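You operate a simulated robot arm through the tools that you are given. There is no shell and no other tool. Be economical: measure what you need, move in short steps, check, and stop when the job is done.

Carry out the task below with a simulated two-armed robot. There is one attempt and no reset: what you move stays moved.

Task
On the side table, fold the tea towel in half, so that it is half as long.

It is judged by the outcome, as a careful person would: the job done as asked, and still so three seconds after it is handed in. It fails if anything else is knocked over, pushed out of place, dropped, spilled or broken. Flat cloth is picked up by pressing the open fingertips on it (5 to 10 N) and closing them slowly along it; thin cloth reads only 2 to 8 mm in the jaws.

Robot
Two 7-joint arms with two-finger parallel grippers on one trunk, on a base that drives. Base frame: it is fixed to the floor where the robot stands at the start and does not move with it; the origin is under the middle of the robot, x ahead of it, y to its left, z up. Readings come in m, degrees, newtons and seconds.
The left shoulder is at the start at [0.07, 0.163, 1.045], the right one opposite. Places, roughly: side table [0.5, -0.1, 0.8]. Payload 3.43 kg a hand.
The tool frame of a hand sits at the grasp point between the pads (the TCP): z along the fingers, y along the line on which they close. The tips reach 0.034 m beyond it. Largest opening 0.128 m; finger width 0.024, thickness 0.012; the body of the gripper, 0.048 by 0.13 m, starts 0.096 m behind the TCP.
Orientation is told as [roll, pitch, yaw] about the base's x, y, z axes, in that order, counted from this pose: with the fingers straight down and closing along the base's y, the tool's x points along the base's -x, its y along +y and its z along -z.

Tools
- The arms move only by the tool move_arm. It takes "left_plan", "right_plan" or both (then of equal length, played together; a hand with none holds still); each is a list of rows, each an object (a shift or turn left out is 0, a gripper value left out holds the last) with "translation": the shift along the base's x, y, z in units of 40 mm (1.0 is 40 mm), a list of three; "angular": the turn, a rotation vector about the base's x, y, z in units of 8 degrees (1.0 is 8 degrees), a list of three; "grip": the opening in per cent of the stroke, from 0 (shut) to 100 (fully open). In form: [{"translation": [dx, dy, dz], "angular": [rx, ry, rz], "grip": grip}, ...]. A call has 1 to 10 rows; each row shifts and turns the commanded pose from where the row before left it. A call with a number of a shift or a turn outside -1 to 1 is refused whole. Each row takes 0.2 s and may step no farther than 0.05 m and 8.6 degrees from the row before; otherwise, or with a gripper value out of range, the whole call is refused. Where a pose cannot be reached the arm comes as near as it can. A force on the tool above 40 N (or 10 N above the force at the start of the call, whichever is more), or a blocked arm, ends the call early, and 0.2 s more pass. Each finger travels about 0.153 m/s and halts on what it meets, pressing with about 25 N; the grip force reading is that of the motor and also rises with nothing between the fingers. The clock runs only during rows and for 0.2 s after the last one: add rows that do not move to give the fingers time. It gives the time, the measured TCP pose, the force on the tool (base axes), the opening and the grip force at its end, in the units of the frame above (readings bear some noise).
- Cameras (640 x 400 px; columns grow to the right, rows downward): "scene" is now at [0.125, 0.0114, 1.2497]; the picture's right is [0.15, -0.99, 0.00], its down [-0.76, -0.12, -0.64] and it looks along [0.64, 0.10, -0.77] (base axes); focal length 214 px, centre (320, 200). "left" rides on the left gripper at [0.076, 0.011, -0.16] in its tool frame; the picture's right is [-0.15, 0.99, 0.00], its down [-0.88, -0.13, -0.46] and it looks along [-0.45, -0.07, 0.89] (tool axes); focal length 234 px, centre (320, 200). "right" rides on the right gripper at [0.076, -0.011, -0.16] in its tool frame; the picture's right is [0.15, 0.99, 0.00], its down [-0.88, 0.13, -0.46] and it looks along [-0.45, 0.07, 0.89] (tool axes); focal length 234 px, centre (320, 200). There is no depth. A picture from a camera that has moved, and an enlarged one, comes with that camera's place and axes in the base frame and with its lens.
- capture(camera): a new picture of that camera. It takes no simulated time.
- slide_trunk(by): slides the trunk up (or, below 0, down) by that many m; the arms and the scene camera ride with it, the base frame stays. It gives what a move gives, with no picture.
- drive_base(legs): drives the robot by 1 to 6 legs, each [ahead, left, turn to the left] in m, m and degrees, along the robot's own axes; the way and the turn of a leg run together, so that a leg with both is an arc; at most 1.5 m and 180 degrees a leg. The arms and the cameras ride along, it lands a little off, and it stops where it bumps. It gives what a move gives.
- head_to(pan, tilt): turns the head with the scene camera to pan (to the left, within 86 degrees either way) and tilt (down, from -29 to 69), counted from straight ahead of the robot. It gives what a move gives.
- inspect(camera, box): a new picture of the part [left, top, right, bottom] of that camera's present view, enlarged. It takes no simulated time.
- job_done(): hands the job in; it is judged then, once.

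Go step by step. Nothing tells you exact positions but the pictures and the camera data: compare them with the known pose of the tool, close in by small moves and look again before you grip or let go. The budget is 120 turns and 88 pictures, counting those below and the enlarged ones. Unless the task says otherwise, let go and move clear before handing in, and close with one line.

The tools are called after "Call:" by a JSON object that holds its "name" and its "arguments". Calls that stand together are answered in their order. move_arm: Moves the arms, as the interface text tells. Its arguments: {"type":"object","properties":{"left_plan":{"type":"array","items":{"type":"object","properties":{"translation":{"type":"array","items":{"type":"number"}},"angular":{"type":"array","items":{"type":"number"}},"grip":{"type":"number"}}}},"right_plan":{"type":"array","items":{"type":"object","properties":{"translation":{"type":"array","items":{"type":"number"}},"angular":{"type":"array","items":{"type":"number"}},"grip":{"type":"number"}}}}},"required":[]} The other tools are called the same way: slide_trunk (by) slides the trunk up or down; drive_base (legs) drives the base; head_to (pan, tilt) turns the head that bears the scene camera; capture (camera) takes a picture; inspect (camera, box) takes an enlarged picture of a part of a camera's view; job_done () hands the job in.

At the start:

```text
clock: 0.0
left_ee_pos: [0.5725, 0.1818, 0.9315]
left_orientation: [0.0, -0.1, 0.0]
left_ft_force: [-0.1, -0.4, 0.1]
left_grip_width: 0.1279
left_grasp_force: 0.1
right_ee_pos: [0.4867, -0.1872, 0.9933]
right_orientation: [0.1, 0.0, 0.1]
right_ft_force: [0.2, -0.3, 0.2]
right_grip_width: 0.1281
right_grasp_force: 0.0
trunk travel left (down, up): [-0.525, 0.415]
robot x, y, heading: [-0.0003, 0.0005, 0.0]
head pan, tilt: [8.6, 50.0]
```

scene: 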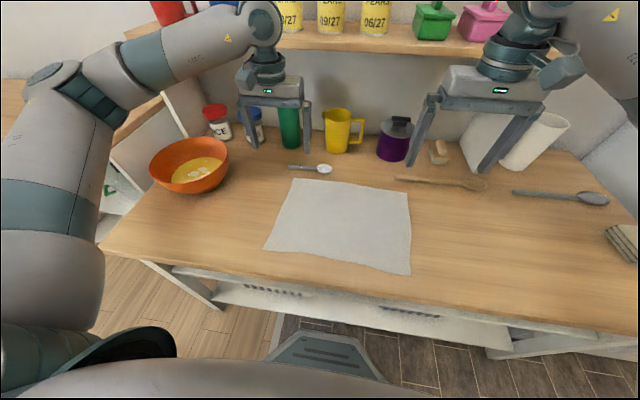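
right: 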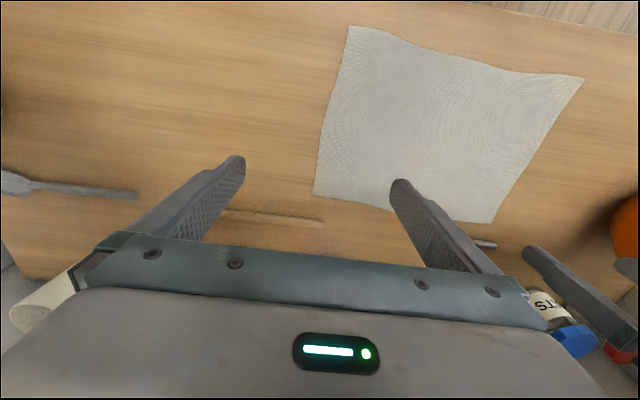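
left: 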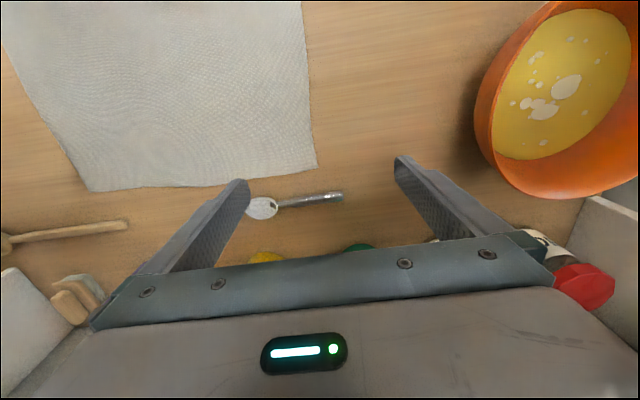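

The towel lies flat on the table, with x from about 0.37 to 0.66 and y from about -0.20 to +0.20, so its long side runs along y. I'll fold the left short edge onto the right one, a corner at a time with the left hand. First I'll back the base up a little and shift it right so the hand can reach.

Call:
{"name": "drive_base", "arguments": {"legs": [[-0.08, 0, 0], [0, -0.08, 0]]}}

Call:
{"name": "head_to", "arguments": {"pan": 5, "tilt": 48}}

Call:
{"name": "capture", "arguments": {"camera": "scene"}}

Call:
{"name": "capture", "arguments": {"camera": "left"}}

```text
clock: 1.7
left_ee_pos: [0.4924, 0.1019, 0.9318]
left_orientation: [0.0, 0.0, 0.0]
left_ft_force: [0.1, -0.9, 0.2]
left_grip_width: 0.1279
left_grasp_force: 0.0
right_ee_pos: [0.4064, -0.2667, 0.9941]
right_orientation: [0.1, 0.0, 0.0]
right_ft_force: [0.4, 0.2, 0.1]
right_grip_width: 0.1281
right_grasp_force: 0.1
trunk travel left (down, up): [-0.525, 0.415]
robot x, y, heading: [-0.0803, -0.0809, -0.1]
head pan, tilt: [8.6, 50.0]
```

```text
clock: 2.4
left_ee_pos: [0.4925, 0.102, 0.9332]
left_orientation: [0.0, 0.1, -0.1]
left_ft_force: [0.7, 0.1, -0.4]
left_grip_width: 0.1276
left_grasp_force: 0.0
right_ee_pos: [0.4058, -0.2665, 0.9932]
right_orientation: [0.0, 0.1, 0.0]
right_ft_force: [-0.3, 0.0, 0.1]
right_grip_width: 0.1281
right_grasp_force: 0.1
trunk travel left (down, up): [-0.525, 0.415]
robot x, y, heading: [-0.0819, -0.0791, 0.1]
head pan, tilt: [5.0, 48.0]
```

```text
84 pictures are left
camera scene: at [0.0466, -0.073, 1.2524], right [0.09, -1.0, 0.0], down [-0.74, -0.07, -0.67], along [0.67, 0.06, -0.74], focal length 214 px, centre (320, 200)
```

scene: 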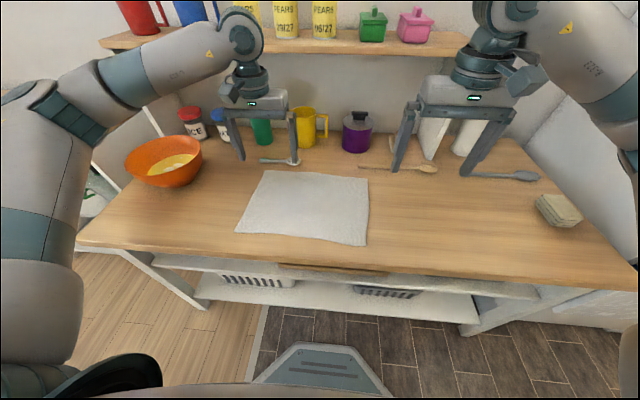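

```text
83 pictures are left
camera left: at [0.4164, 0.1135, 1.0919], right [0.15, 0.99, 0.0], down [0.88, -0.13, 0.46], along [0.45, -0.07, -0.89], focal length 234 px, centre (320, 200)
```

left: 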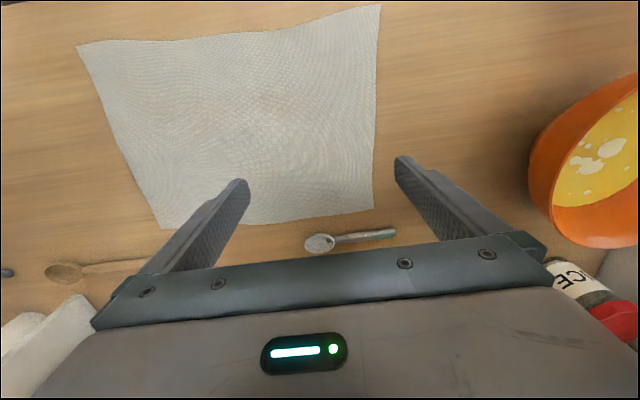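

From both views the table top works out at z ≈ 0.772. The corners are then A(0.606, 0.169), B(0.593, -0.182), C(0.338, -0.161) and D(0.350, 0.185). I'll bring the left hand over corner A with the jaws narrowed and look again.

Call:
{"name": "move_arm", "arguments": {"left_plan": [{"translation": [0.77, 0.483, -0.6], "grip": 25}, {"translation": [0.77, 0.483, -0.6]}, {"translation": [0.77, 0.483, -0.6]}, {}]}}

Call:
{"name": "capture", "arguments": {"camera": "left"}}

Call:
{"name": "inspect", "arguments": {"camera": "scene", "box": [200, 110, 400, 250]}}

```text
clock: 3.4
left_ee_pos: [0.585, 0.1602, 0.8607]
left_orientation: [0.0, -0.1, 0.0]
left_ft_force: [-0.3, -0.7, -0.2]
left_grip_width: 0.0316
left_grasp_force: 0.0
right_ee_pos: [0.4056, -0.2653, 0.9929]
right_orientation: [-0.1, -0.1, -0.1]
right_ft_force: [-0.1, -0.5, -0.4]
right_grip_width: 0.1279
right_grasp_force: 0.1
trunk travel left (down, up): [-0.525, 0.415]
robot x, y, heading: [-0.0787, -0.0827, 0.1]
head pan, tilt: [5.0, 48.0]
```

```text
82 pictures are left
camera left: at [0.5082, 0.1706, 1.0206], right [0.15, 0.99, 0.0], down [0.88, -0.13, 0.46], along [0.45, -0.07, -0.89], focal length 234 px, centre (320, 200)
```

left: 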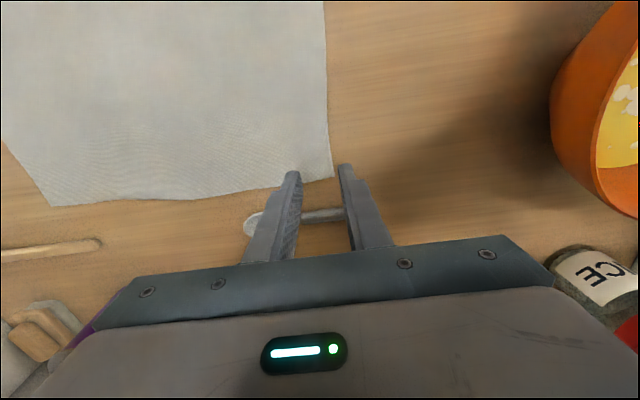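

```text
2.86 times, centred on (300, 180) of scene
camera zoom: at [0.0459, -0.0731, 1.2526], right [0.09, -1.0, 0.0], down [-0.74, -0.07, -0.67], along [0.67, 0.06, -0.74], focal length 613 px, centre (377, 257)
```

zoom: 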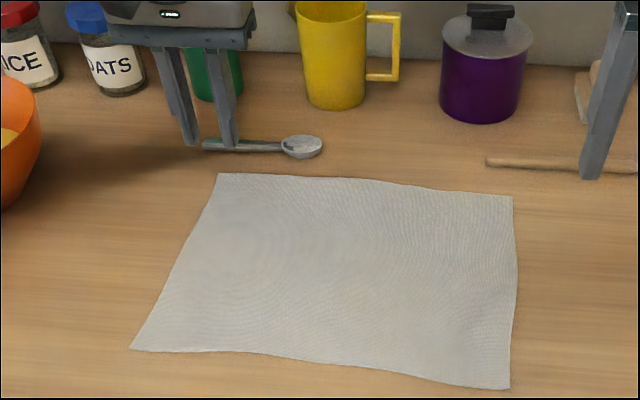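

The corner is confirmed at (0.608, 0.170), and the fingers straddle the edge just inside it. Lowering carefully to contact.

Call:
{"name": "move_arm", "arguments": {"left_plan": [{"translation": [0.05, 0, -0.6]}, {"translation": [0, 0, -0.5]}, {"translation": [0, 0, -0.15]}, {}]}}

Call:
{"name": "capture", "arguments": {"camera": "left"}}

```text
clock: 4.4
left_ee_pos: [0.5858, 0.1602, 0.8106]
left_orientation: [0.0, 0.1, 0.0]
left_ft_force: [-0.1, -0.7, -0.4]
left_grip_width: 0.0322
left_grasp_force: 0.1
right_ee_pos: [0.4059, -0.265, 0.9942]
right_orientation: [0.1, 0.0, 0.0]
right_ft_force: [-0.4, -0.7, -0.1]
right_grip_width: 0.1279
right_grasp_force: 0.1
trunk travel left (down, up): [-0.525, 0.415]
robot x, y, heading: [-0.0836, -0.0773, -0.2]
head pan, tilt: [5.0, 48.0]
```

```text
80 pictures are left
camera left: at [0.5105, 0.1712, 0.9697], right [0.15, 0.99, 0.0], down [0.88, -0.13, 0.46], along [0.45, -0.07, -0.89], focal length 234 px, centre (320, 200)
```

left: 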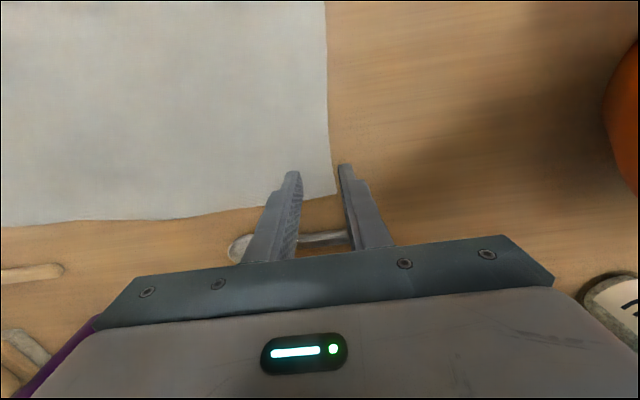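

The fingers are placed right and haven't touched yet. Stepping down in small amounts until they make contact.

Call:
{"name": "move_arm", "arguments": {"left_plan": [{"translation": [0, 0, -0.05]}, {"translation": [0, 0, -0.05]}, {}]}}

```text
clock: 5.2
left_ee_pos: [0.5864, 0.1595, 0.8069]
left_orientation: [-0.1, -0.1, 0.1]
left_ft_force: [0.0, -0.5, -0.2]
left_grip_width: 0.0321
left_grasp_force: 0.0
right_ee_pos: [0.4074, -0.2668, 0.9924]
right_orientation: [0.0, 0.1, 0.1]
right_ft_force: [-0.4, -0.3, 0.5]
right_grip_width: 0.1281
right_grasp_force: 0.2
trunk travel left (down, up): [-0.525, 0.415]
robot x, y, heading: [-0.0781, -0.0794, -0.1]
head pan, tilt: [5.0, 48.0]
```

No contact yet, so I'm continuing down.

Call:
{"name": "move_arm", "arguments": {"left_plan": [{"translation": [0, 0, -0.05]}, {"translation": [0, 0, -0.05]}, {}]}}

```text
clock: 6.0
left_ee_pos: [0.587, 0.1603, 0.8032]
left_orientation: [-0.1, 0.0, 0.0]
left_ft_force: [0.3, -1.2, 0.1]
left_grip_width: 0.032
left_grasp_force: 0.0
right_ee_pos: [0.4065, -0.2656, 0.9932]
right_orientation: [-0.1, 0.0, 0.0]
right_ft_force: [0.1, -0.3, 0.2]
right_grip_width: 0.128
right_grasp_force: 0.0
trunk travel left (down, up): [-0.525, 0.415]
robot x, y, heading: [-0.0818, -0.0772, 0.1]
head pan, tilt: [5.0, 48.0]
```

Still no contact, so I'm going lower.

Call:
{"name": "move_arm", "arguments": {"left_plan": [{"translation": [0, 0, -0.05]}, {"translation": [0, 0, -0.05]}, {}]}}

```text
clock: 6.8
left_ee_pos: [0.5858, 0.16, 0.7986]
left_orientation: [0.1, -0.1, 0.0]
left_ft_force: [-1.5, 0.2, 0.1]
left_grip_width: 0.032
left_grasp_force: 0.0
right_ee_pos: [0.4063, -0.2659, 0.9934]
right_orientation: [0.1, -0.1, -0.1]
right_ft_force: [0.0, -0.1, 0.0]
right_grip_width: 0.1279
right_grasp_force: 0.1
trunk travel left (down, up): [-0.525, 0.415]
robot x, y, heading: [-0.0795, -0.0794, -0.1]
head pan, tilt: [5.0, 48.0]
```

Call:
{"name": "move_arm", "arguments": {"left_plan": [{"translation": [0, 0, -0.05]}, {"translation": [0, 0, -0.05]}, {}]}}

Call:
{"name": "capture", "arguments": {"camera": "left"}}

```text
clock: 7.6
left_ee_pos: [0.5871, 0.1594, 0.7955]
left_orientation: [0.0, -0.1, 0.1]
left_ft_force: [-0.5, 1.0, 4.4]
left_grip_width: 0.0315
left_grasp_force: 0.2
right_ee_pos: [0.4063, -0.266, 0.9937]
right_orientation: [0.0, 0.0, 0.0]
right_ft_force: [0.1, -0.3, 0.4]
right_grip_width: 0.1282
right_grasp_force: 0.0
trunk travel left (down, up): [-0.525, 0.415]
robot x, y, heading: [-0.0775, -0.0787, 0.1]
head pan, tilt: [5.0, 48.0]
```

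```text
79 pictures are left
camera left: at [0.5106, 0.1714, 0.9545], right [0.15, 0.99, 0.0], down [0.88, -0.13, 0.46], along [0.45, -0.07, -0.89], focal length 234 px, centre (320, 200)
```

left: 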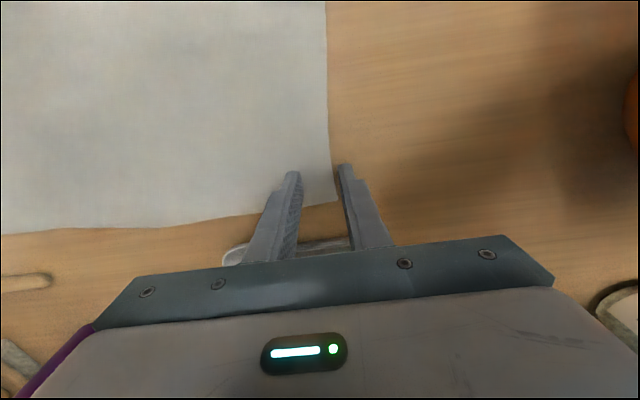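

Contact at 4.4 N, which puts the table at about 0.762. I'll press slightly more and close slowly.

Call:
{"name": "move_arm", "arguments": {"left_plan": [{"translation": [0, 0, -0.03], "grip": 22}, {"grip": 19}, {"grip": 16}, {"grip": 13}, {"grip": 10}, {"grip": 7}, {"grip": 4}, {"grip": 0}, {}]}}

Call:
{"name": "capture", "arguments": {"camera": "left"}}

```text
clock: 9.6
left_ee_pos: [0.5866, 0.159, 0.7944]
left_orientation: [0.1, -0.1, 0.0]
left_ft_force: [0.9, -3.7, 18.8]
left_grip_width: 0.0024
left_grasp_force: 25.0
right_ee_pos: [0.4041, -0.2666, 0.9943]
right_orientation: [0.1, -0.1, 0.1]
right_ft_force: [0.3, 0.3, 0.2]
right_grip_width: 0.1279
right_grasp_force: 0.1
trunk travel left (down, up): [-0.525, 0.415]
robot x, y, heading: [-0.0795, -0.0767, 0.1]
head pan, tilt: [5.0, 48.0]
```

```text
78 pictures are left
camera left: at [0.5094, 0.1703, 0.9543], right [0.15, 0.99, 0.0], down [0.88, -0.13, 0.46], along [0.45, -0.07, -0.89], focal length 234 px, centre (320, 200)
```

left: 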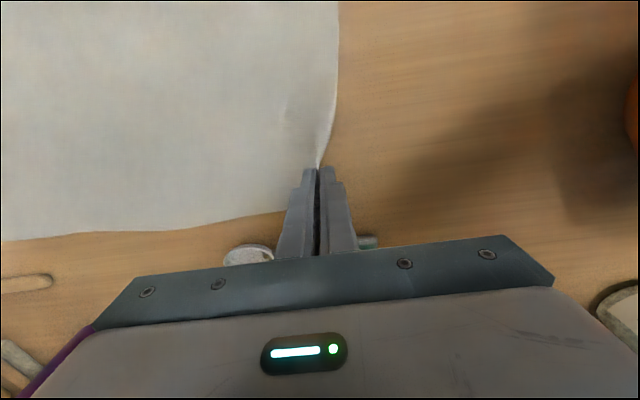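

The jaws read 2.4 mm, with the edge pinched between them. I'll lift a little toward the fold and check the grip.

Call:
{"name": "move_arm", "arguments": {"left_plan": [{"translation": [0, -0.1, 0.4]}, {"translation": [0, -0.3, 0.6]}, {"translation": [0, -0.4, 0.5]}, {}]}}

Call:
{"name": "capture", "arguments": {"camera": "scene"}}

Call:
{"name": "capture", "arguments": {"camera": "left"}}

```text
clock: 10.6
left_ee_pos: [0.5864, 0.1283, 0.8527]
left_orientation: [0.0, 0.0, 0.1]
left_ft_force: [-0.1, 0.3, 0.1]
left_grip_width: 0.0027
left_grasp_force: 24.5
right_ee_pos: [0.4059, -0.2654, 0.9924]
right_orientation: [0.0, 0.0, 0.0]
right_ft_force: [-0.4, 0.9, -0.2]
right_grip_width: 0.1282
right_grasp_force: 0.0
trunk travel left (down, up): [-0.525, 0.415]
robot x, y, heading: [-0.0805, -0.0786, -0.1]
head pan, tilt: [5.0, 48.0]
```

```text
77 pictures are left
camera scene: at [0.0464, -0.0724, 1.2525], right [0.09, -1.0, 0.0], down [-0.74, -0.07, -0.67], along [0.67, 0.06, -0.74], focal length 214 px, centre (320, 200)
```

scene: 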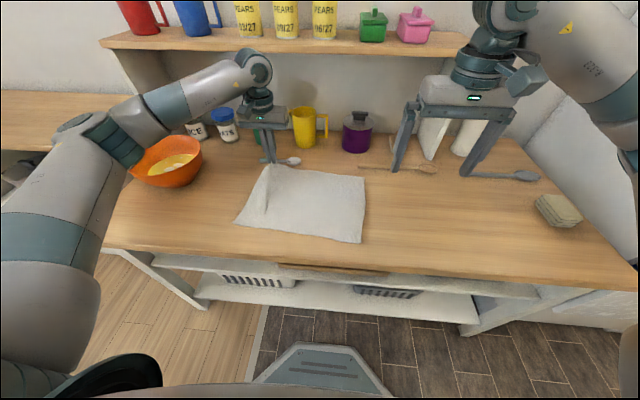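

```text
76 pictures are left
camera left: at [0.5105, 0.1398, 1.0127], right [0.15, 0.99, 0.0], down [0.88, -0.13, 0.46], along [0.45, -0.07, -0.89], focal length 234 px, centre (320, 200)
```

left: 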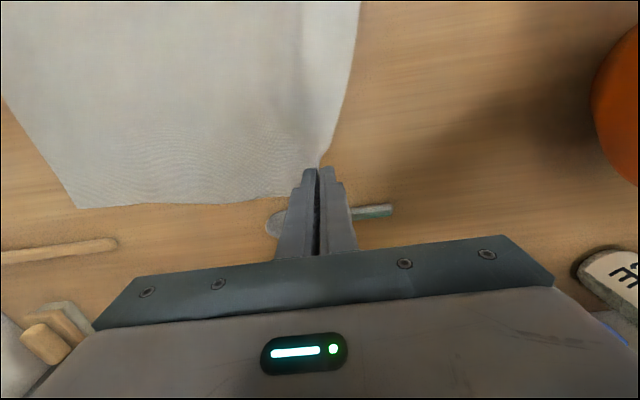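

The grip is holding and the corner is up. Now I'll arc it over to above corner B.

Call:
{"name": "move_arm", "arguments": {"left_plan": [{"translation": [0, -0.9, 0.7]}, {"translation": [-0.05, -0.95, 0.45]}, {"translation": [-0.05, -1, 0.15]}, {"translation": [-0.05, -1, -0.1]}, {"translation": [-0.05, -1, -0.35]}, {"translation": [-0.05, -1, -0.5]}, {"translation": [0, -0.9, -0.5]}, {}]}}

Call:
{"name": "capture", "arguments": {"camera": "scene"}}

Call:
{"name": "capture", "arguments": {"camera": "left"}}

```text
clock: 12.4
left_ee_pos: [0.5762, -0.1398, 0.8469]
left_orientation: [-0.1, 0.0, 0.1]
left_ft_force: [-0.4, 0.0, 0.1]
left_grip_width: 0.0025
left_grasp_force: 24.2
right_ee_pos: [0.4055, -0.2643, 0.9932]
right_orientation: [0.0, 0.0, 0.0]
right_ft_force: [-0.2, 1.0, -0.4]
right_grip_width: 0.1283
right_grasp_force: 0.0
trunk travel left (down, up): [-0.525, 0.415]
robot x, y, heading: [-0.0787, -0.0799, 0.1]
head pan, tilt: [5.0, 48.0]
```

```text
75 pictures are left
camera scene: at [0.0464, -0.072, 1.2525], right [0.09, -1.0, 0.0], down [-0.74, -0.07, -0.67], along [0.67, 0.06, -0.74], focal length 214 px, centre (320, 200)
```

scene: 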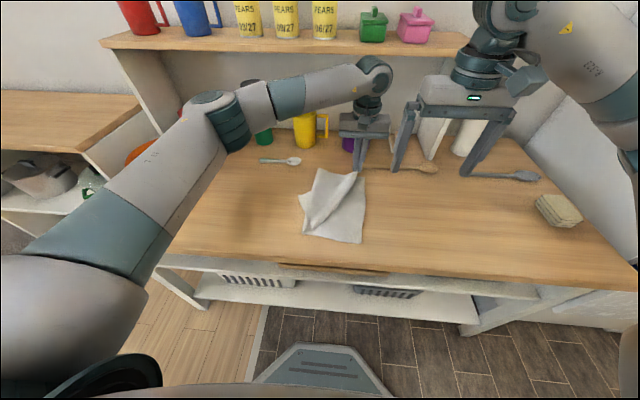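

```text
74 pictures are left
camera left: at [0.4998, -0.1299, 1.0064], right [0.15, 0.99, 0.0], down [0.88, -0.13, 0.46], along [0.45, -0.07, -0.89], focal length 234 px, centre (320, 200)
```

left: 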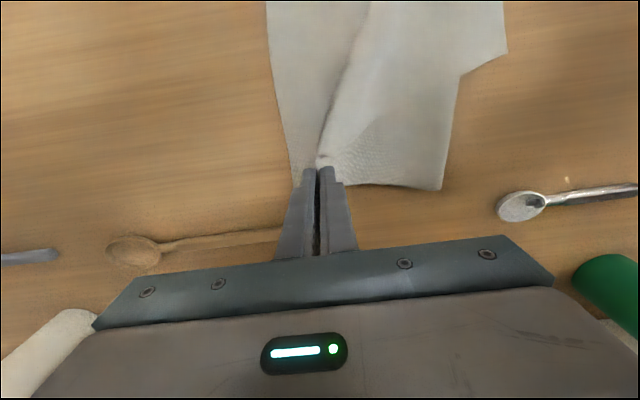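

The far corner has come over B and the near-left corner followed part of the way; B hasn't moved. I'll set the corner down on B while moving the right hand out to the right to make room.

Call:
{"name": "move_arm", "arguments": {"left_plan": [{"translation": [0, -0.45, -0.4]}, {"translation": [0, -0.4, -0.4]}, {"translation": [0, -0.1, -0.3]}, {}], "right_plan": [{"translation": [0, -0.8, 0.6]}, {"translation": [0, -0.8, 0.6]}, {"translation": [0, -0.8, 0.6]}, {}]}}

Call:
{"name": "capture", "arguments": {"camera": "left"}}

Call:
{"name": "inspect", "arguments": {"camera": "scene", "box": [250, 110, 450, 250]}}

```text
clock: 13.4
left_ee_pos: [0.5762, -0.179, 0.8035]
left_orientation: [0.0, 0.1, 0.1]
left_ft_force: [-0.5, -0.3, 0.8]
left_grip_width: 0.0025
left_grasp_force: 24.7
right_ee_pos: [0.4067, -0.3623, 1.0665]
right_orientation: [0.0, 0.1, 0.0]
right_ft_force: [0.0, 0.9, 0.0]
right_grip_width: 0.1281
right_grasp_force: 0.1
trunk travel left (down, up): [-0.525, 0.415]
robot x, y, heading: [-0.0799, -0.0802, 0.2]
head pan, tilt: [5.0, 48.0]
```

```text
73 pictures are left
camera left: at [0.5007, -0.1678, 0.9624], right [0.15, 0.99, 0.0], down [0.88, -0.13, 0.45], along [0.45, -0.07, -0.89], focal length 234 px, centre (320, 200)
```

left: 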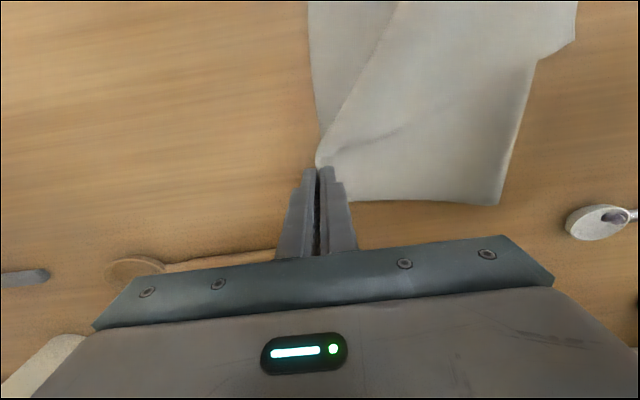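

```text
2.86 times, centred on (350, 180) of scene
camera zoom: at [0.0472, -0.0724, 1.2524], right [0.09, -1.0, 0.0], down [-0.74, -0.07, -0.67], along [0.67, 0.06, -0.74], focal length 613 px, centre (234, 257)
```

zoom: 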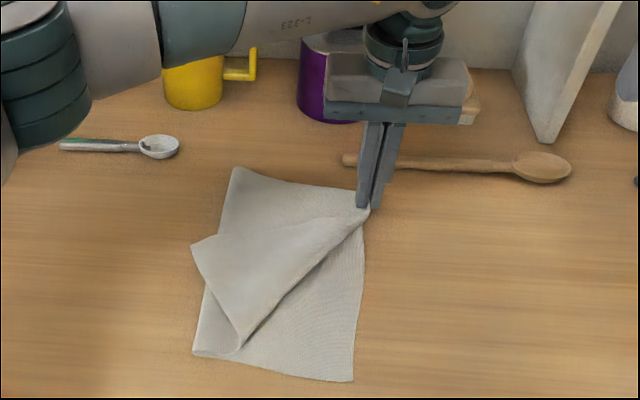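

The far corner is right on B. I'll press it down lightly, open the jaws and lift straight up.

Call:
{"name": "move_arm", "arguments": {"left_plan": [{"translation": [0, 0, -0.1]}, {"translation": [0, 0, -0.03]}, {"grip": 4}, {"grip": 8}, {"grip": 12}, {}, {"translation": [0, 0, 0.3]}, {"translation": [0, 0, 0.6]}, {"translation": [0, 0, 0.6]}, {}]}}

Call:
{"name": "capture", "arguments": {"camera": "left"}}

Call:
{"name": "inspect", "arguments": {"camera": "scene", "box": [250, 110, 450, 250]}}

```text
clock: 15.6
left_ee_pos: [0.5766, -0.1794, 0.8581]
left_orientation: [0.0, 0.0, 0.1]
left_ft_force: [1.1, 0.3, -0.3]
left_grip_width: 0.0153
left_grasp_force: 0.1
right_ee_pos: [0.4059, -0.362, 1.0647]
right_orientation: [0.0, -0.1, 0.0]
right_ft_force: [0.5, 0.5, 0.3]
right_grip_width: 0.1279
right_grasp_force: 0.0
trunk travel left (down, up): [-0.525, 0.415]
robot x, y, heading: [-0.0808, -0.0802, -0.0]
head pan, tilt: [5.0, 48.0]
```

```text
71 pictures are left
camera left: at [0.5011, -0.1685, 1.0173], right [0.15, 0.99, 0.0], down [0.88, -0.13, 0.46], along [0.45, -0.07, -0.89], focal length 234 px, centre (320, 200)
```

left: 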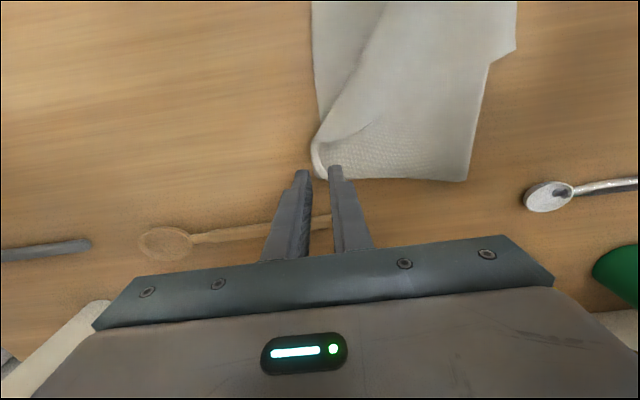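

```text
2.86 times, centred on (350, 180) of scene
camera zoom: at [0.0468, -0.0729, 1.2524], right [0.09, -1.0, 0.0], down [-0.74, -0.07, -0.67], along [0.67, 0.06, -0.74], focal length 613 px, centre (234, 257)
```

zoom: 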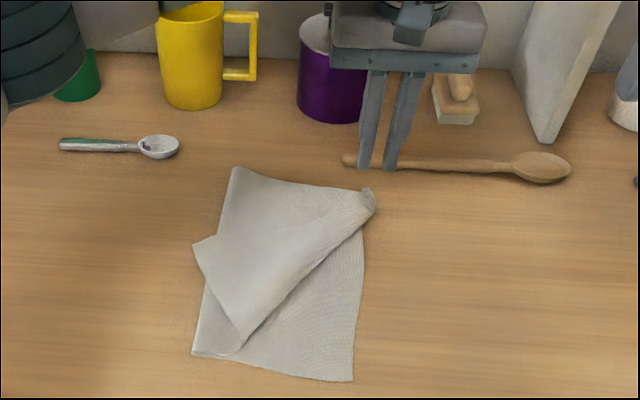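

The corner sits on B with a small curl. Next I need the near-left corner D, so I'm moving the left hand for a view of the near part.

Call:
{"name": "move_arm", "arguments": {"left_plan": [{"translation": [-0.7, 0.7, 0.6]}, {"translation": [-0.75, 0.75, 0.6]}, {"translation": [-0.75, 0.75, 0.5]}, {"translation": [-0.75, 0.75, 0.5]}, {"translation": [-0.75, 0.75, 0.3]}, {}]}}

Call:
{"name": "capture", "arguments": {"camera": "left"}}

Call:
{"name": "inspect", "arguments": {"camera": "scene", "box": [270, 150, 410, 250]}}

```text
clock: 17.0
left_ee_pos: [0.4293, -0.033, 0.9583]
left_orientation: [0.1, 0.1, 0.1]
left_ft_force: [0.7, -0.5, 0.0]
left_grip_width: 0.0156
left_grasp_force: 0.1
right_ee_pos: [0.4074, -0.3636, 1.0646]
right_orientation: [0.0, 0.1, 0.0]
right_ft_force: [0.4, -0.6, 0.5]
right_grip_width: 0.1282
right_grasp_force: 0.0
trunk travel left (down, up): [-0.525, 0.415]
robot x, y, heading: [-0.0797, -0.08, -0.2]
head pan, tilt: [5.0, 48.0]
```

```text
69 pictures are left
camera left: at [0.3529, -0.0211, 1.117], right [0.15, 0.99, 0.0], down [0.88, -0.13, 0.45], along [0.45, -0.07, -0.89], focal length 234 px, centre (320, 200)
```

left: 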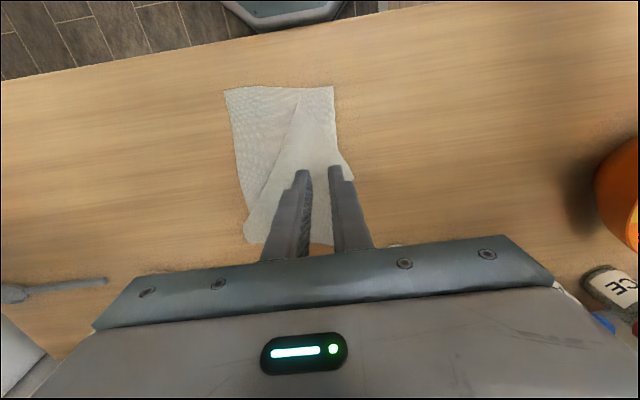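

```text
4.00 times, centred on (340, 200) of scene
camera zoom: at [0.047, -0.0737, 1.2524], right [0.09, -1.0, 0.0], down [-0.74, -0.06, -0.67], along [0.67, 0.06, -0.74], focal length 858 px, centre (240, 200)
```

zoom: 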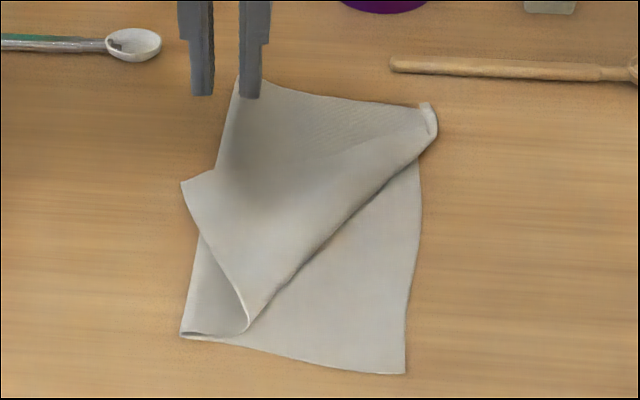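

Corner D has flipped back and overhangs the fold on the left by about 2.5 cm, at about (0.496, 0.009). Only one layer overhangs there, so I'll pinch that tip and carry it to C. I'm moving above it first.

Call:
{"name": "move_arm", "arguments": {"left_plan": [{"translation": [0.54, 0.36, -0.6], "grip": 22}, {"translation": [0.54, 0.36, -0.8]}, {"translation": [0.54, 0.36, -0.8]}, {"translation": [0, 0, -0.4]}, {}]}}

Call:
{"name": "capture", "arguments": {"camera": "left"}}

Call:
{"name": "inspect", "arguments": {"camera": "scene", "box": [270, 150, 410, 250]}}

```text
clock: 18.2
left_ee_pos: [0.4958, 0.0109, 0.8538]
left_orientation: [0.0, 0.0, 0.1]
left_ft_force: [0.8, -0.6, -0.1]
left_grip_width: 0.0279
left_grasp_force: 0.1
right_ee_pos: [0.4074, -0.3621, 1.0648]
right_orientation: [-0.1, 0.0, -0.1]
right_ft_force: [-0.4, 0.1, -0.6]
right_grip_width: 0.1279
right_grasp_force: 0.1
trunk travel left (down, up): [-0.525, 0.415]
robot x, y, heading: [-0.0787, -0.0804, 0.1]
head pan, tilt: [5.0, 48.0]
```

```text
67 pictures are left
camera left: at [0.4183, 0.0224, 1.0135], right [0.15, 0.99, 0.0], down [0.88, -0.13, 0.46], along [0.45, -0.07, -0.89], focal length 234 px, centre (320, 200)
```

left: 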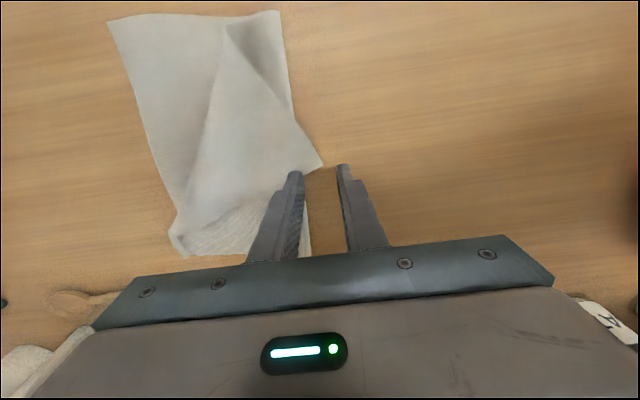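

```text
4.00 times, centred on (340, 200) of scene
camera zoom: at [0.0465, -0.0727, 1.2525], right [0.09, -1.0, 0.0], down [-0.74, -0.07, -0.67], along [0.67, 0.06, -0.74], focal length 858 px, centre (240, 200)
```

zoom: 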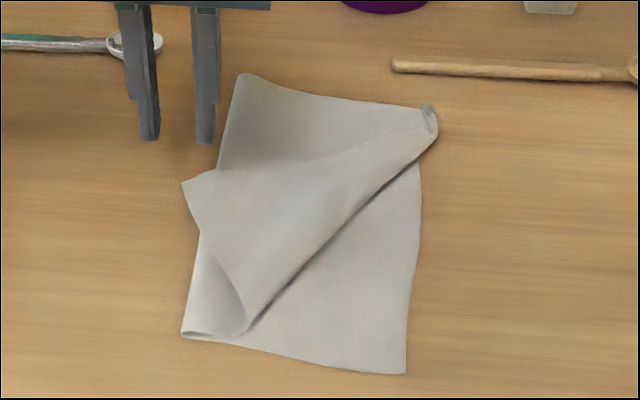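

The tip of D is confirmed at about (0.500, 0.013). I'll descend with the inner finger on the overhanging tip.

Call:
{"name": "move_arm", "arguments": {"left_plan": [{"translation": [-0.08, 0.04, -0.5]}, {"translation": [0, 0, -0.5]}, {"translation": [0, 0, -0.25]}, {}]}}

Call:
{"name": "capture", "arguments": {"camera": "left"}}

Call:
{"name": "inspect", "arguments": {"camera": "scene", "box": [270, 150, 410, 250]}}

```text
clock: 19.2
left_ee_pos: [0.4893, 0.0116, 0.8037]
left_orientation: [0.0, -0.1, 0.2]
left_ft_force: [-0.3, 0.6, -0.8]
left_grip_width: 0.028
left_grasp_force: 0.2
right_ee_pos: [0.4064, -0.3628, 1.0656]
right_orientation: [0.0, 0.0, 0.1]
right_ft_force: [-0.9, -0.1, -0.2]
right_grip_width: 0.1281
right_grasp_force: 0.1
trunk travel left (down, up): [-0.525, 0.415]
robot x, y, heading: [-0.0843, -0.083, 0.0]
head pan, tilt: [5.0, 48.0]
```

```text
65 pictures are left
camera left: at [0.4141, 0.0239, 0.9636], right [0.15, 0.99, 0.0], down [0.88, -0.13, 0.46], along [0.45, -0.07, -0.89], focal length 234 px, centre (320, 200)
```

left: 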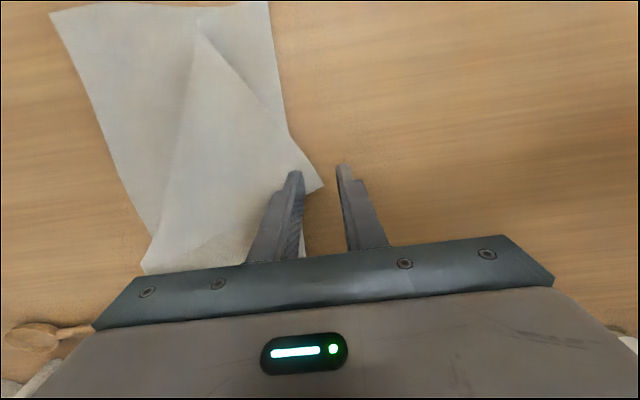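

```text
4.00 times, centred on (340, 200) of scene
camera zoom: at [0.0465, -0.073, 1.2525], right [0.09, -1.0, 0.0], down [-0.74, -0.07, -0.67], along [0.67, 0.06, -0.74], focal length 858 px, centre (240, 200)
```

zoom: 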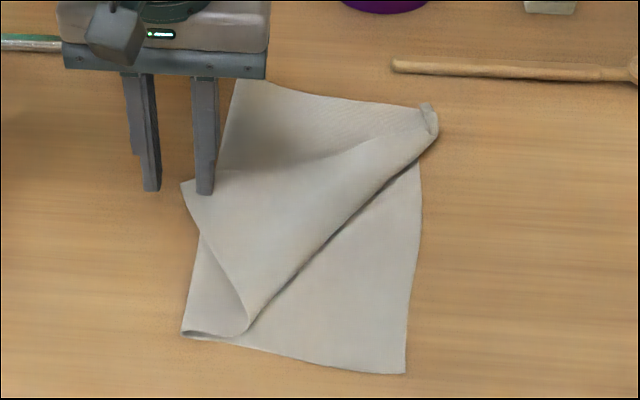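

The alignment is good, so I'm stepping down to contact.

Call:
{"name": "move_arm", "arguments": {"left_plan": [{"translation": [0, 0, -0.08]}, {"translation": [0, 0, -0.07]}, {}]}}

```text
clock: 20.0
left_ee_pos: [0.4911, 0.0148, 0.7983]
left_orientation: [0.0, 0.0, 0.1]
left_ft_force: [-1.3, 0.1, 0.1]
left_grip_width: 0.0283
left_grasp_force: 0.1
right_ee_pos: [0.4061, -0.3632, 1.0644]
right_orientation: [0.0, -0.1, 0.0]
right_ft_force: [-0.2, 0.3, -0.3]
right_grip_width: 0.1281
right_grasp_force: 0.0
trunk travel left (down, up): [-0.525, 0.415]
robot x, y, heading: [-0.082, -0.0796, 0.2]
head pan, tilt: [5.0, 48.0]
```

Call:
{"name": "move_arm", "arguments": {"left_plan": [{"translation": [0, -0.04, -0.05]}, {"translation": [0, 0, -0.05]}, {}]}}

Call:
{"name": "capture", "arguments": {"camera": "left"}}

```text
clock: 20.8
left_ee_pos: [0.4907, 0.0106, 0.7962]
left_orientation: [-0.1, -0.2, 0.1]
left_ft_force: [1.8, 1.2, 15.7]
left_grip_width: 0.0269
left_grasp_force: 0.1
right_ee_pos: [0.4049, -0.3626, 1.0664]
right_orientation: [-0.1, 0.0, -0.1]
right_ft_force: [0.2, -0.2, -0.5]
right_grip_width: 0.1281
right_grasp_force: 0.0
trunk travel left (down, up): [-0.525, 0.415]
robot x, y, heading: [-0.0799, -0.0757, 0.4]
head pan, tilt: [5.0, 48.0]
```

```text
63 pictures are left
camera left: at [0.4136, 0.0225, 0.9551], right [0.15, 0.99, 0.0], down [0.88, -0.13, 0.46], along [0.45, -0.07, -0.89], focal length 234 px, centre (320, 200)
```

left: 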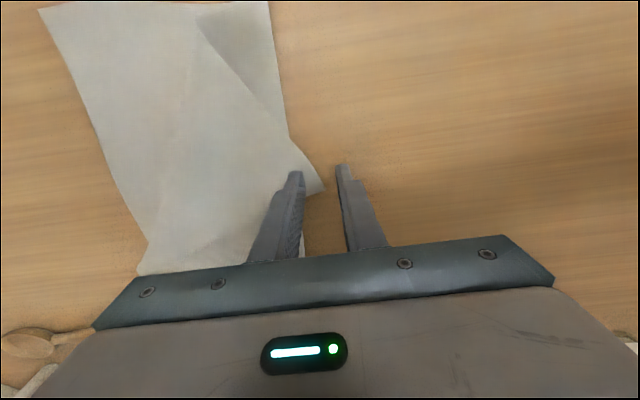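

Contact reads 15.7 N, which is a bit firm. I'll ease up slightly and close slowly.

Call:
{"name": "move_arm", "arguments": {"left_plan": [{"translation": [0, 0, 0.03], "grip": 20}, {"grip": 17}, {"grip": 14}, {"grip": 11}, {"grip": 8}, {"grip": 5}, {"grip": 2}, {"grip": 0}, {}]}}

Call:
{"name": "capture", "arguments": {"camera": "left"}}

Call:
{"name": "inspect", "arguments": {"camera": "scene", "box": [270, 150, 410, 250]}}

```text
clock: 22.8
left_ee_pos: [0.4892, 0.0109, 0.7963]
left_orientation: [0.0, -0.1, 0.1]
left_ft_force: [-0.6, 1.1, 10.7]
left_grip_width: 0.0
left_grasp_force: 24.7
right_ee_pos: [0.4058, -0.3633, 1.0648]
right_orientation: [0.0, 0.1, 0.0]
right_ft_force: [0.3, -0.4, 0.1]
right_grip_width: 0.128
right_grasp_force: 0.1
trunk travel left (down, up): [-0.525, 0.415]
robot x, y, heading: [-0.0852, -0.0753, 0.1]
head pan, tilt: [5.0, 48.0]
```

```text
62 pictures are left
camera left: at [0.4137, 0.0224, 0.9553], right [0.15, 0.99, 0.0], down [0.88, -0.13, 0.46], along [0.45, -0.07, -0.89], focal length 234 px, centre (320, 200)
```

left: 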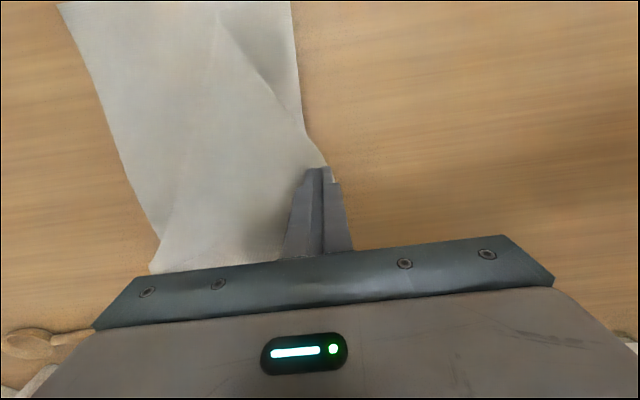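

```text
4.00 times, centred on (340, 200) of scene
camera zoom: at [0.0455, -0.073, 1.2526], right [0.09, -1.0, 0.0], down [-0.74, -0.07, -0.67], along [0.67, 0.06, -0.74], focal length 858 px, centre (240, 200)
```

zoom: 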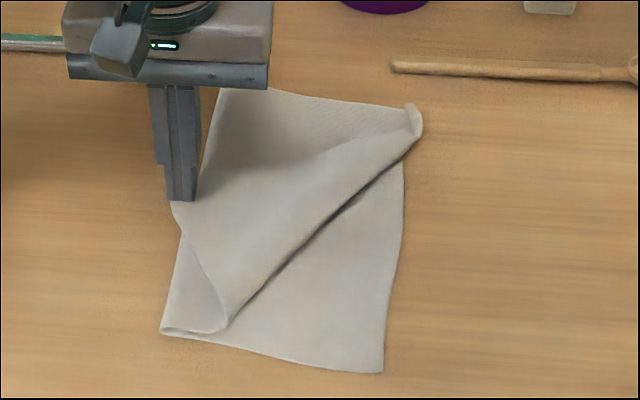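

The jaws closed on nothing (0.0 mm) and the whole towel slid about 1.5 cm left, which is harmless. I'll lift, yaw the hand about 72° so the jaws close across corner D's tip, and look again.

Call:
{"name": "move_arm", "arguments": {"left_plan": [{"translation": [0, 0, 0.4], "grip": 10}, {"translation": [0, 0, 0.6], "angular": [0, 0, 1]}, {"translation": [0, 0, 0.6], "angular": [0, 0, 1]}, {"angular": [0, 0, 1]}, {"angular": [0, 0, 1], "grip": 25}, {"angular": [0, 0, 1]}, {"angular": [0, 0, 1]}, {"angular": [0, 0, 1]}, {"angular": [0, 0, 1]}, {"angular": [0, 0, 1]}]}}

Call:
{"name": "capture", "arguments": {"camera": "left"}}

Call:
{"name": "capture", "arguments": {"camera": "scene"}}

```text
clock: 25.0
left_ee_pos: [0.4901, 0.0116, 0.8585]
left_orientation: [0.0, 0.0, 72.2]
left_ft_force: [0.6, 0.1, 0.4]
left_grip_width: 0.0323
left_grasp_force: 0.0
right_ee_pos: [0.4051, -0.3615, 1.0652]
right_orientation: [0.0, -0.1, 0.0]
right_ft_force: [-0.7, 1.2, 0.7]
right_grip_width: 0.1279
right_grasp_force: 0.1
trunk travel left (down, up): [-0.525, 0.415]
robot x, y, heading: [-0.0785, -0.0817, 0.3]
head pan, tilt: [5.0, 48.0]
```

```text
60 pictures are left
camera left: at [0.4559, -0.0572, 1.0184], right [-0.9, 0.44, 0.0], down [0.39, 0.8, 0.46], along [0.2, 0.41, -0.89], focal length 234 px, centre (320, 200)
```

left: 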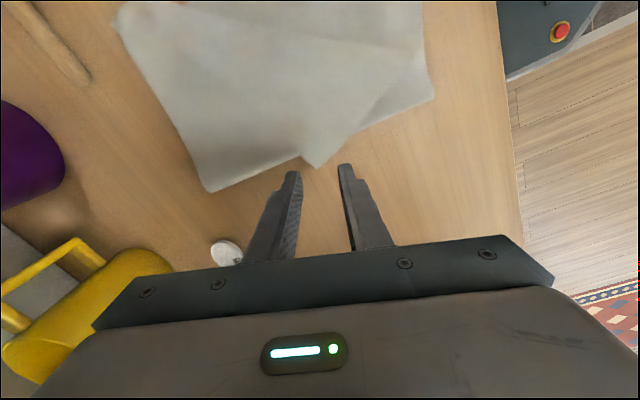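

```text
59 pictures are left
camera scene: at [0.0465, -0.0729, 1.2525], right [0.09, -1.0, 0.0], down [-0.74, -0.07, -0.67], along [0.67, 0.06, -0.74], focal length 214 px, centre (320, 200)
```

scene: 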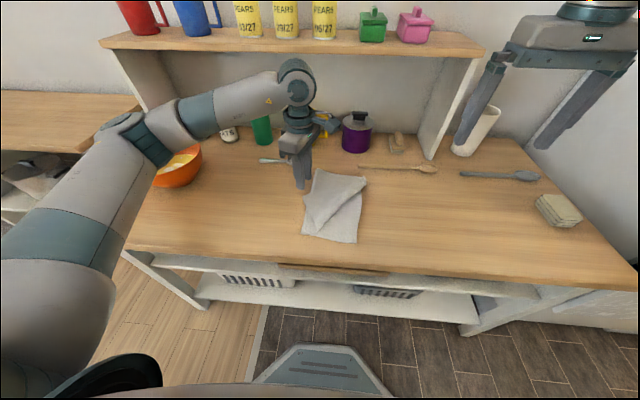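

D's tip is at about (0.499, 0.0185), and its triangle now lies across the jaws. I'll centre on it and descend to just above contact.

Call:
{"name": "move_arm", "arguments": {"left_plan": [{"translation": [0.12, -0.04, -0.6]}, {"translation": [0, 0, -0.6]}, {"translation": [0, 0, -0.25]}, {}]}}

Call:
{"name": "capture", "arguments": {"camera": "left"}}

```text
clock: 26.0
left_ee_pos: [0.4966, 0.0089, 0.8004]
left_orientation: [0.0, 0.0, 72.0]
left_ft_force: [-0.8, -1.2, 0.7]
left_grip_width: 0.032
left_grasp_force: 0.0
right_ee_pos: [0.4065, -0.3635, 1.0656]
right_orientation: [0.0, 0.0, 0.0]
right_ft_force: [0.3, -0.2, 0.0]
right_grip_width: 0.1277
right_grasp_force: 0.0
trunk travel left (down, up): [-0.525, 0.415]
robot x, y, heading: [-0.0802, -0.0802, -0.2]
head pan, tilt: [5.0, 48.0]
```

```text
58 pictures are left
camera left: at [0.4611, -0.0588, 0.9601], right [-0.9, 0.44, 0.0], down [0.4, 0.8, 0.46], along [0.2, 0.41, -0.89], focal length 234 px, centre (320, 200)
```

left: 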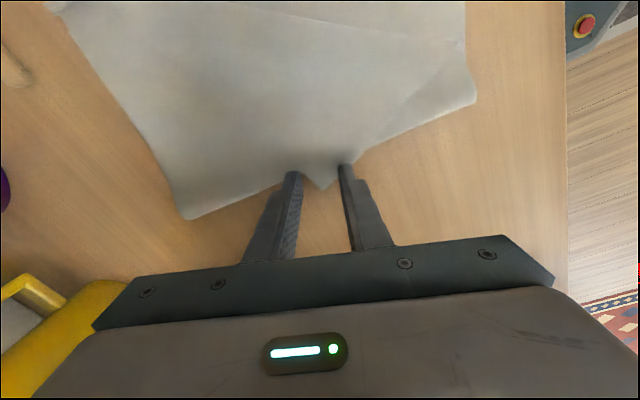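

The tip lies between the fingers. I'll press down gently and close slowly.

Call:
{"name": "move_arm", "arguments": {"left_plan": [{"translation": [0, 0.03, -0.06]}, {"translation": [0, 0, -0.04]}, {}]}}

```text
clock: 26.8
left_ee_pos: [0.4945, 0.0105, 0.7974]
left_orientation: [0.1, 0.0, 72.0]
left_ft_force: [-0.4, -0.4, 0.3]
left_grip_width: 0.0319
left_grasp_force: 0.2
right_ee_pos: [0.4058, -0.3616, 1.0642]
right_orientation: [0.0, 0.0, 0.0]
right_ft_force: [0.0, 0.3, -0.3]
right_grip_width: 0.1279
right_grasp_force: 0.1
trunk travel left (down, up): [-0.525, 0.415]
robot x, y, heading: [-0.0817, -0.0793, 0.2]
head pan, tilt: [5.0, 48.0]
```

Call:
{"name": "move_arm", "arguments": {"left_plan": [{"translation": [0, 0, -0.05]}, {"translation": [0, 0, -0.02]}, {}]}}

```text
clock: 27.6
left_ee_pos: [0.4947, 0.0108, 0.7957]
left_orientation: [-0.2, 0.0, 72.2]
left_ft_force: [3.6, 1.5, 14.2]
left_grip_width: 0.0322
left_grasp_force: 0.2
right_ee_pos: [0.4065, -0.3629, 1.0645]
right_orientation: [0.1, 0.0, 0.0]
right_ft_force: [-0.8, 0.1, -0.5]
right_grip_width: 0.1278
right_grasp_force: 0.1
trunk travel left (down, up): [-0.525, 0.415]
robot x, y, heading: [-0.0802, -0.0805, -0.1]
head pan, tilt: [5.0, 48.0]
```

The contact is firm, so I'll ease up slightly and close.

Call:
{"name": "move_arm", "arguments": {"left_plan": [{"translation": [0, 0, 0.02], "grip": 21}, {"grip": 18}, {"grip": 15}, {"grip": 12}, {"grip": 9}, {"grip": 6}, {"grip": 3}, {"grip": 0}, {}]}}

Call:
{"name": "capture", "arguments": {"camera": "left"}}

```text
clock: 29.6
left_ee_pos: [0.4946, 0.0117, 0.7952]
left_orientation: [-0.1, 0.0, 71.9]
left_ft_force: [-0.2, -0.5, 11.5]
left_grip_width: 0.003
left_grasp_force: 25.2
right_ee_pos: [0.406, -0.3622, 1.0647]
right_orientation: [0.0, 0.0, 0.0]
right_ft_force: [-0.8, -0.1, 0.6]
right_grip_width: 0.1279
right_grasp_force: 0.0
trunk travel left (down, up): [-0.525, 0.415]
robot x, y, heading: [-0.0811, -0.0794, 0.2]
head pan, tilt: [5.0, 48.0]
```

```text
57 pictures are left
camera left: at [0.4598, -0.0576, 0.9552], right [-0.9, 0.44, 0.0], down [0.4, 0.8, 0.46], along [0.2, 0.41, -0.89], focal length 234 px, centre (320, 200)
```

left: 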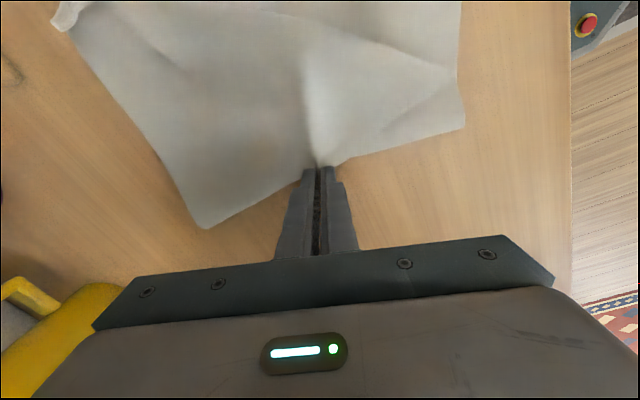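

The jaws hold 3 mm of cloth. I'll lift slightly and check that only the top layer comes up.

Call:
{"name": "move_arm", "arguments": {"left_plan": [{"translation": [0, -0.1, 0.4]}, {"translation": [-0.1, -0.2, 0.5]}, {}]}}

Call:
{"name": "capture", "arguments": {"camera": "left"}}

Call:
{"name": "inspect", "arguments": {"camera": "scene", "box": [260, 140, 400, 250]}}

```text
clock: 30.4
left_ee_pos: [0.4902, -0.0014, 0.8312]
left_orientation: [0.0, 0.0, 72.1]
left_ft_force: [-0.5, 0.5, 0.3]
left_grip_width: 0.0029
left_grasp_force: 25.0
right_ee_pos: [0.4074, -0.3623, 1.0652]
right_orientation: [0.0, 0.1, 0.0]
right_ft_force: [0.4, -0.7, 0.0]
right_grip_width: 0.128
right_grasp_force: 0.0
trunk travel left (down, up): [-0.525, 0.415]
robot x, y, heading: [-0.0807, -0.0792, -0.0]
head pan, tilt: [5.0, 48.0]
```

```text
56 pictures are left
camera left: at [0.4571, -0.0694, 0.9904], right [-0.9, 0.44, 0.0], down [0.4, 0.8, 0.46], along [0.2, 0.41, -0.89], focal length 234 px, centre (320, 200)
```

left: 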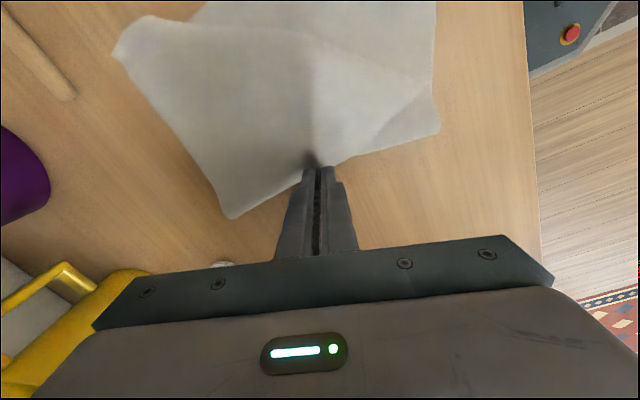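

```text
3.64 times, centred on (330, 195) of scene
camera zoom: at [0.0469, -0.0726, 1.2524], right [0.09, -1.0, 0.0], down [-0.74, -0.07, -0.67], along [0.67, 0.06, -0.74], focal length 780 px, centre (284, 218)
```

zoom: 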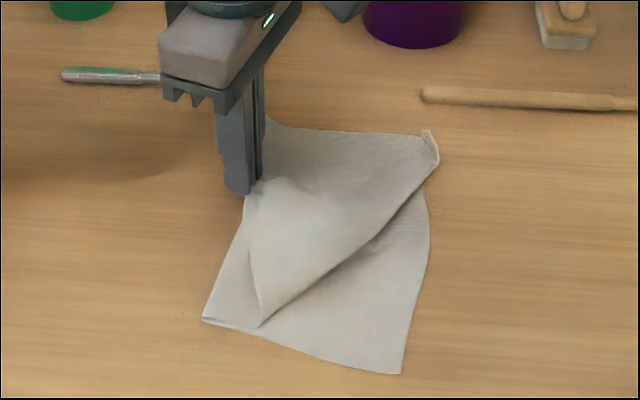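

Only the top flap is lifting. I'll swing D over to corner C, now at about (0.345, -0.130), and stop above it.

Call:
{"name": "move_arm", "arguments": {"left_plan": [{"translation": [-0.5, -0.45, 0.8]}, {"translation": [-0.55, -0.5, 0.6]}, {"translation": [-0.6, -0.55, 0.2]}, {"translation": [-0.6, -0.55, -0.2]}, {"translation": [-0.6, -0.5, -0.5]}, {"translation": [-0.5, -0.4, -0.6]}, {}]}}

Call:
{"name": "capture", "arguments": {"camera": "left"}}

Call:
{"name": "inspect", "arguments": {"camera": "scene", "box": [260, 140, 400, 250]}}

```text
clock: 32.0
left_ee_pos: [0.3555, -0.1203, 0.8428]
left_orientation: [0.0, -0.1, 71.9]
left_ft_force: [0.1, -0.5, 0.1]
left_grip_width: 0.0026
left_grasp_force: 25.1
right_ee_pos: [0.4072, -0.3625, 1.065]
right_orientation: [0.0, 0.0, 0.0]
right_ft_force: [0.5, 0.0, 0.1]
right_grip_width: 0.128
right_grasp_force: 0.0
trunk travel left (down, up): [-0.525, 0.415]
robot x, y, heading: [-0.0785, -0.0795, 0.3]
head pan, tilt: [5.0, 48.0]
```

```text
54 pictures are left
camera left: at [0.3222, -0.188, 1.0019], right [-0.9, 0.44, 0.0], down [0.4, 0.8, 0.46], along [0.2, 0.41, -0.89], focal length 234 px, centre (320, 200)
```

left: 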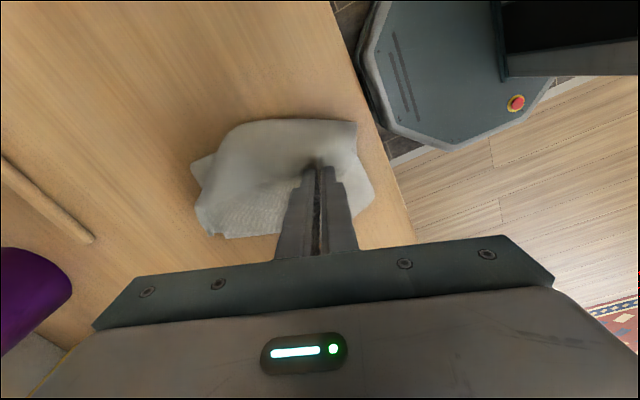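

```text
3.64 times, centred on (330, 195) of scene
camera zoom: at [0.0465, -0.0725, 1.2525], right [0.09, -1.0, 0.0], down [-0.74, -0.07, -0.67], along [0.67, 0.06, -0.74], focal length 780 px, centre (284, 218)
```

zoom: 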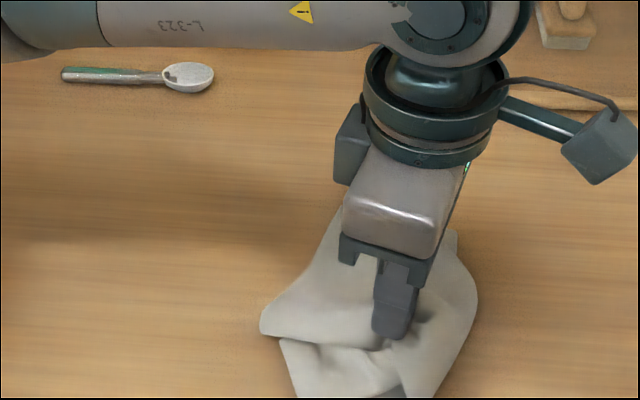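

The towel seems to have moved and bunched. Let me take a fuller look.

Call:
{"name": "capture", "arguments": {"camera": "scene"}}

Call:
{"name": "inspect", "arguments": {"camera": "scene", "box": [280, 170, 420, 270]}}

```text
52 pictures are left
camera scene: at [0.0465, -0.0725, 1.2525], right [0.09, -1.0, 0.0], down [-0.74, -0.07, -0.67], along [0.67, 0.06, -0.74], focal length 214 px, centre (320, 200)
```

scene: 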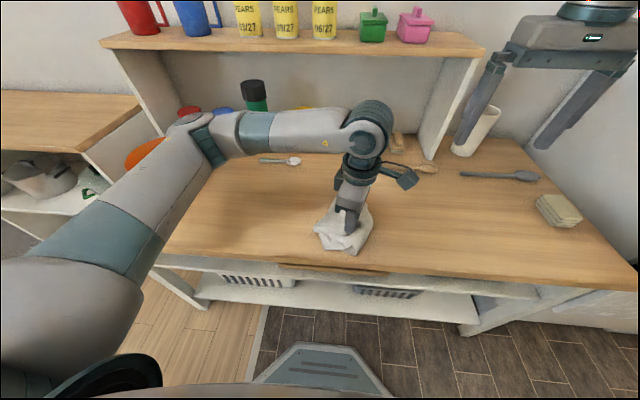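

```text
4.00 times, centred on (350, 220) of scene
camera zoom: at [0.0465, -0.0725, 1.2525], right [0.09, -1.0, 0.0], down [-0.74, -0.07, -0.67], along [0.67, 0.06, -0.74], focal length 858 px, centre (200, 120)
```

zoom: 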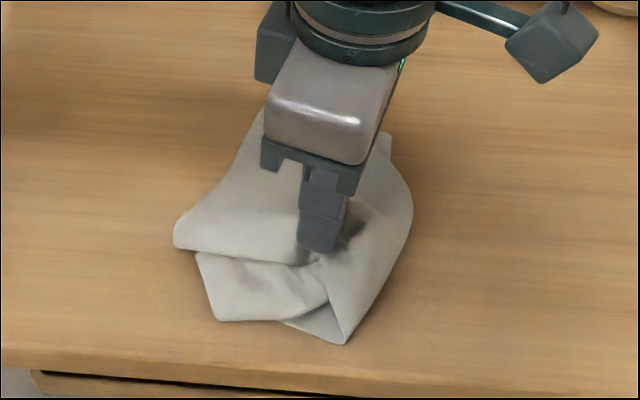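

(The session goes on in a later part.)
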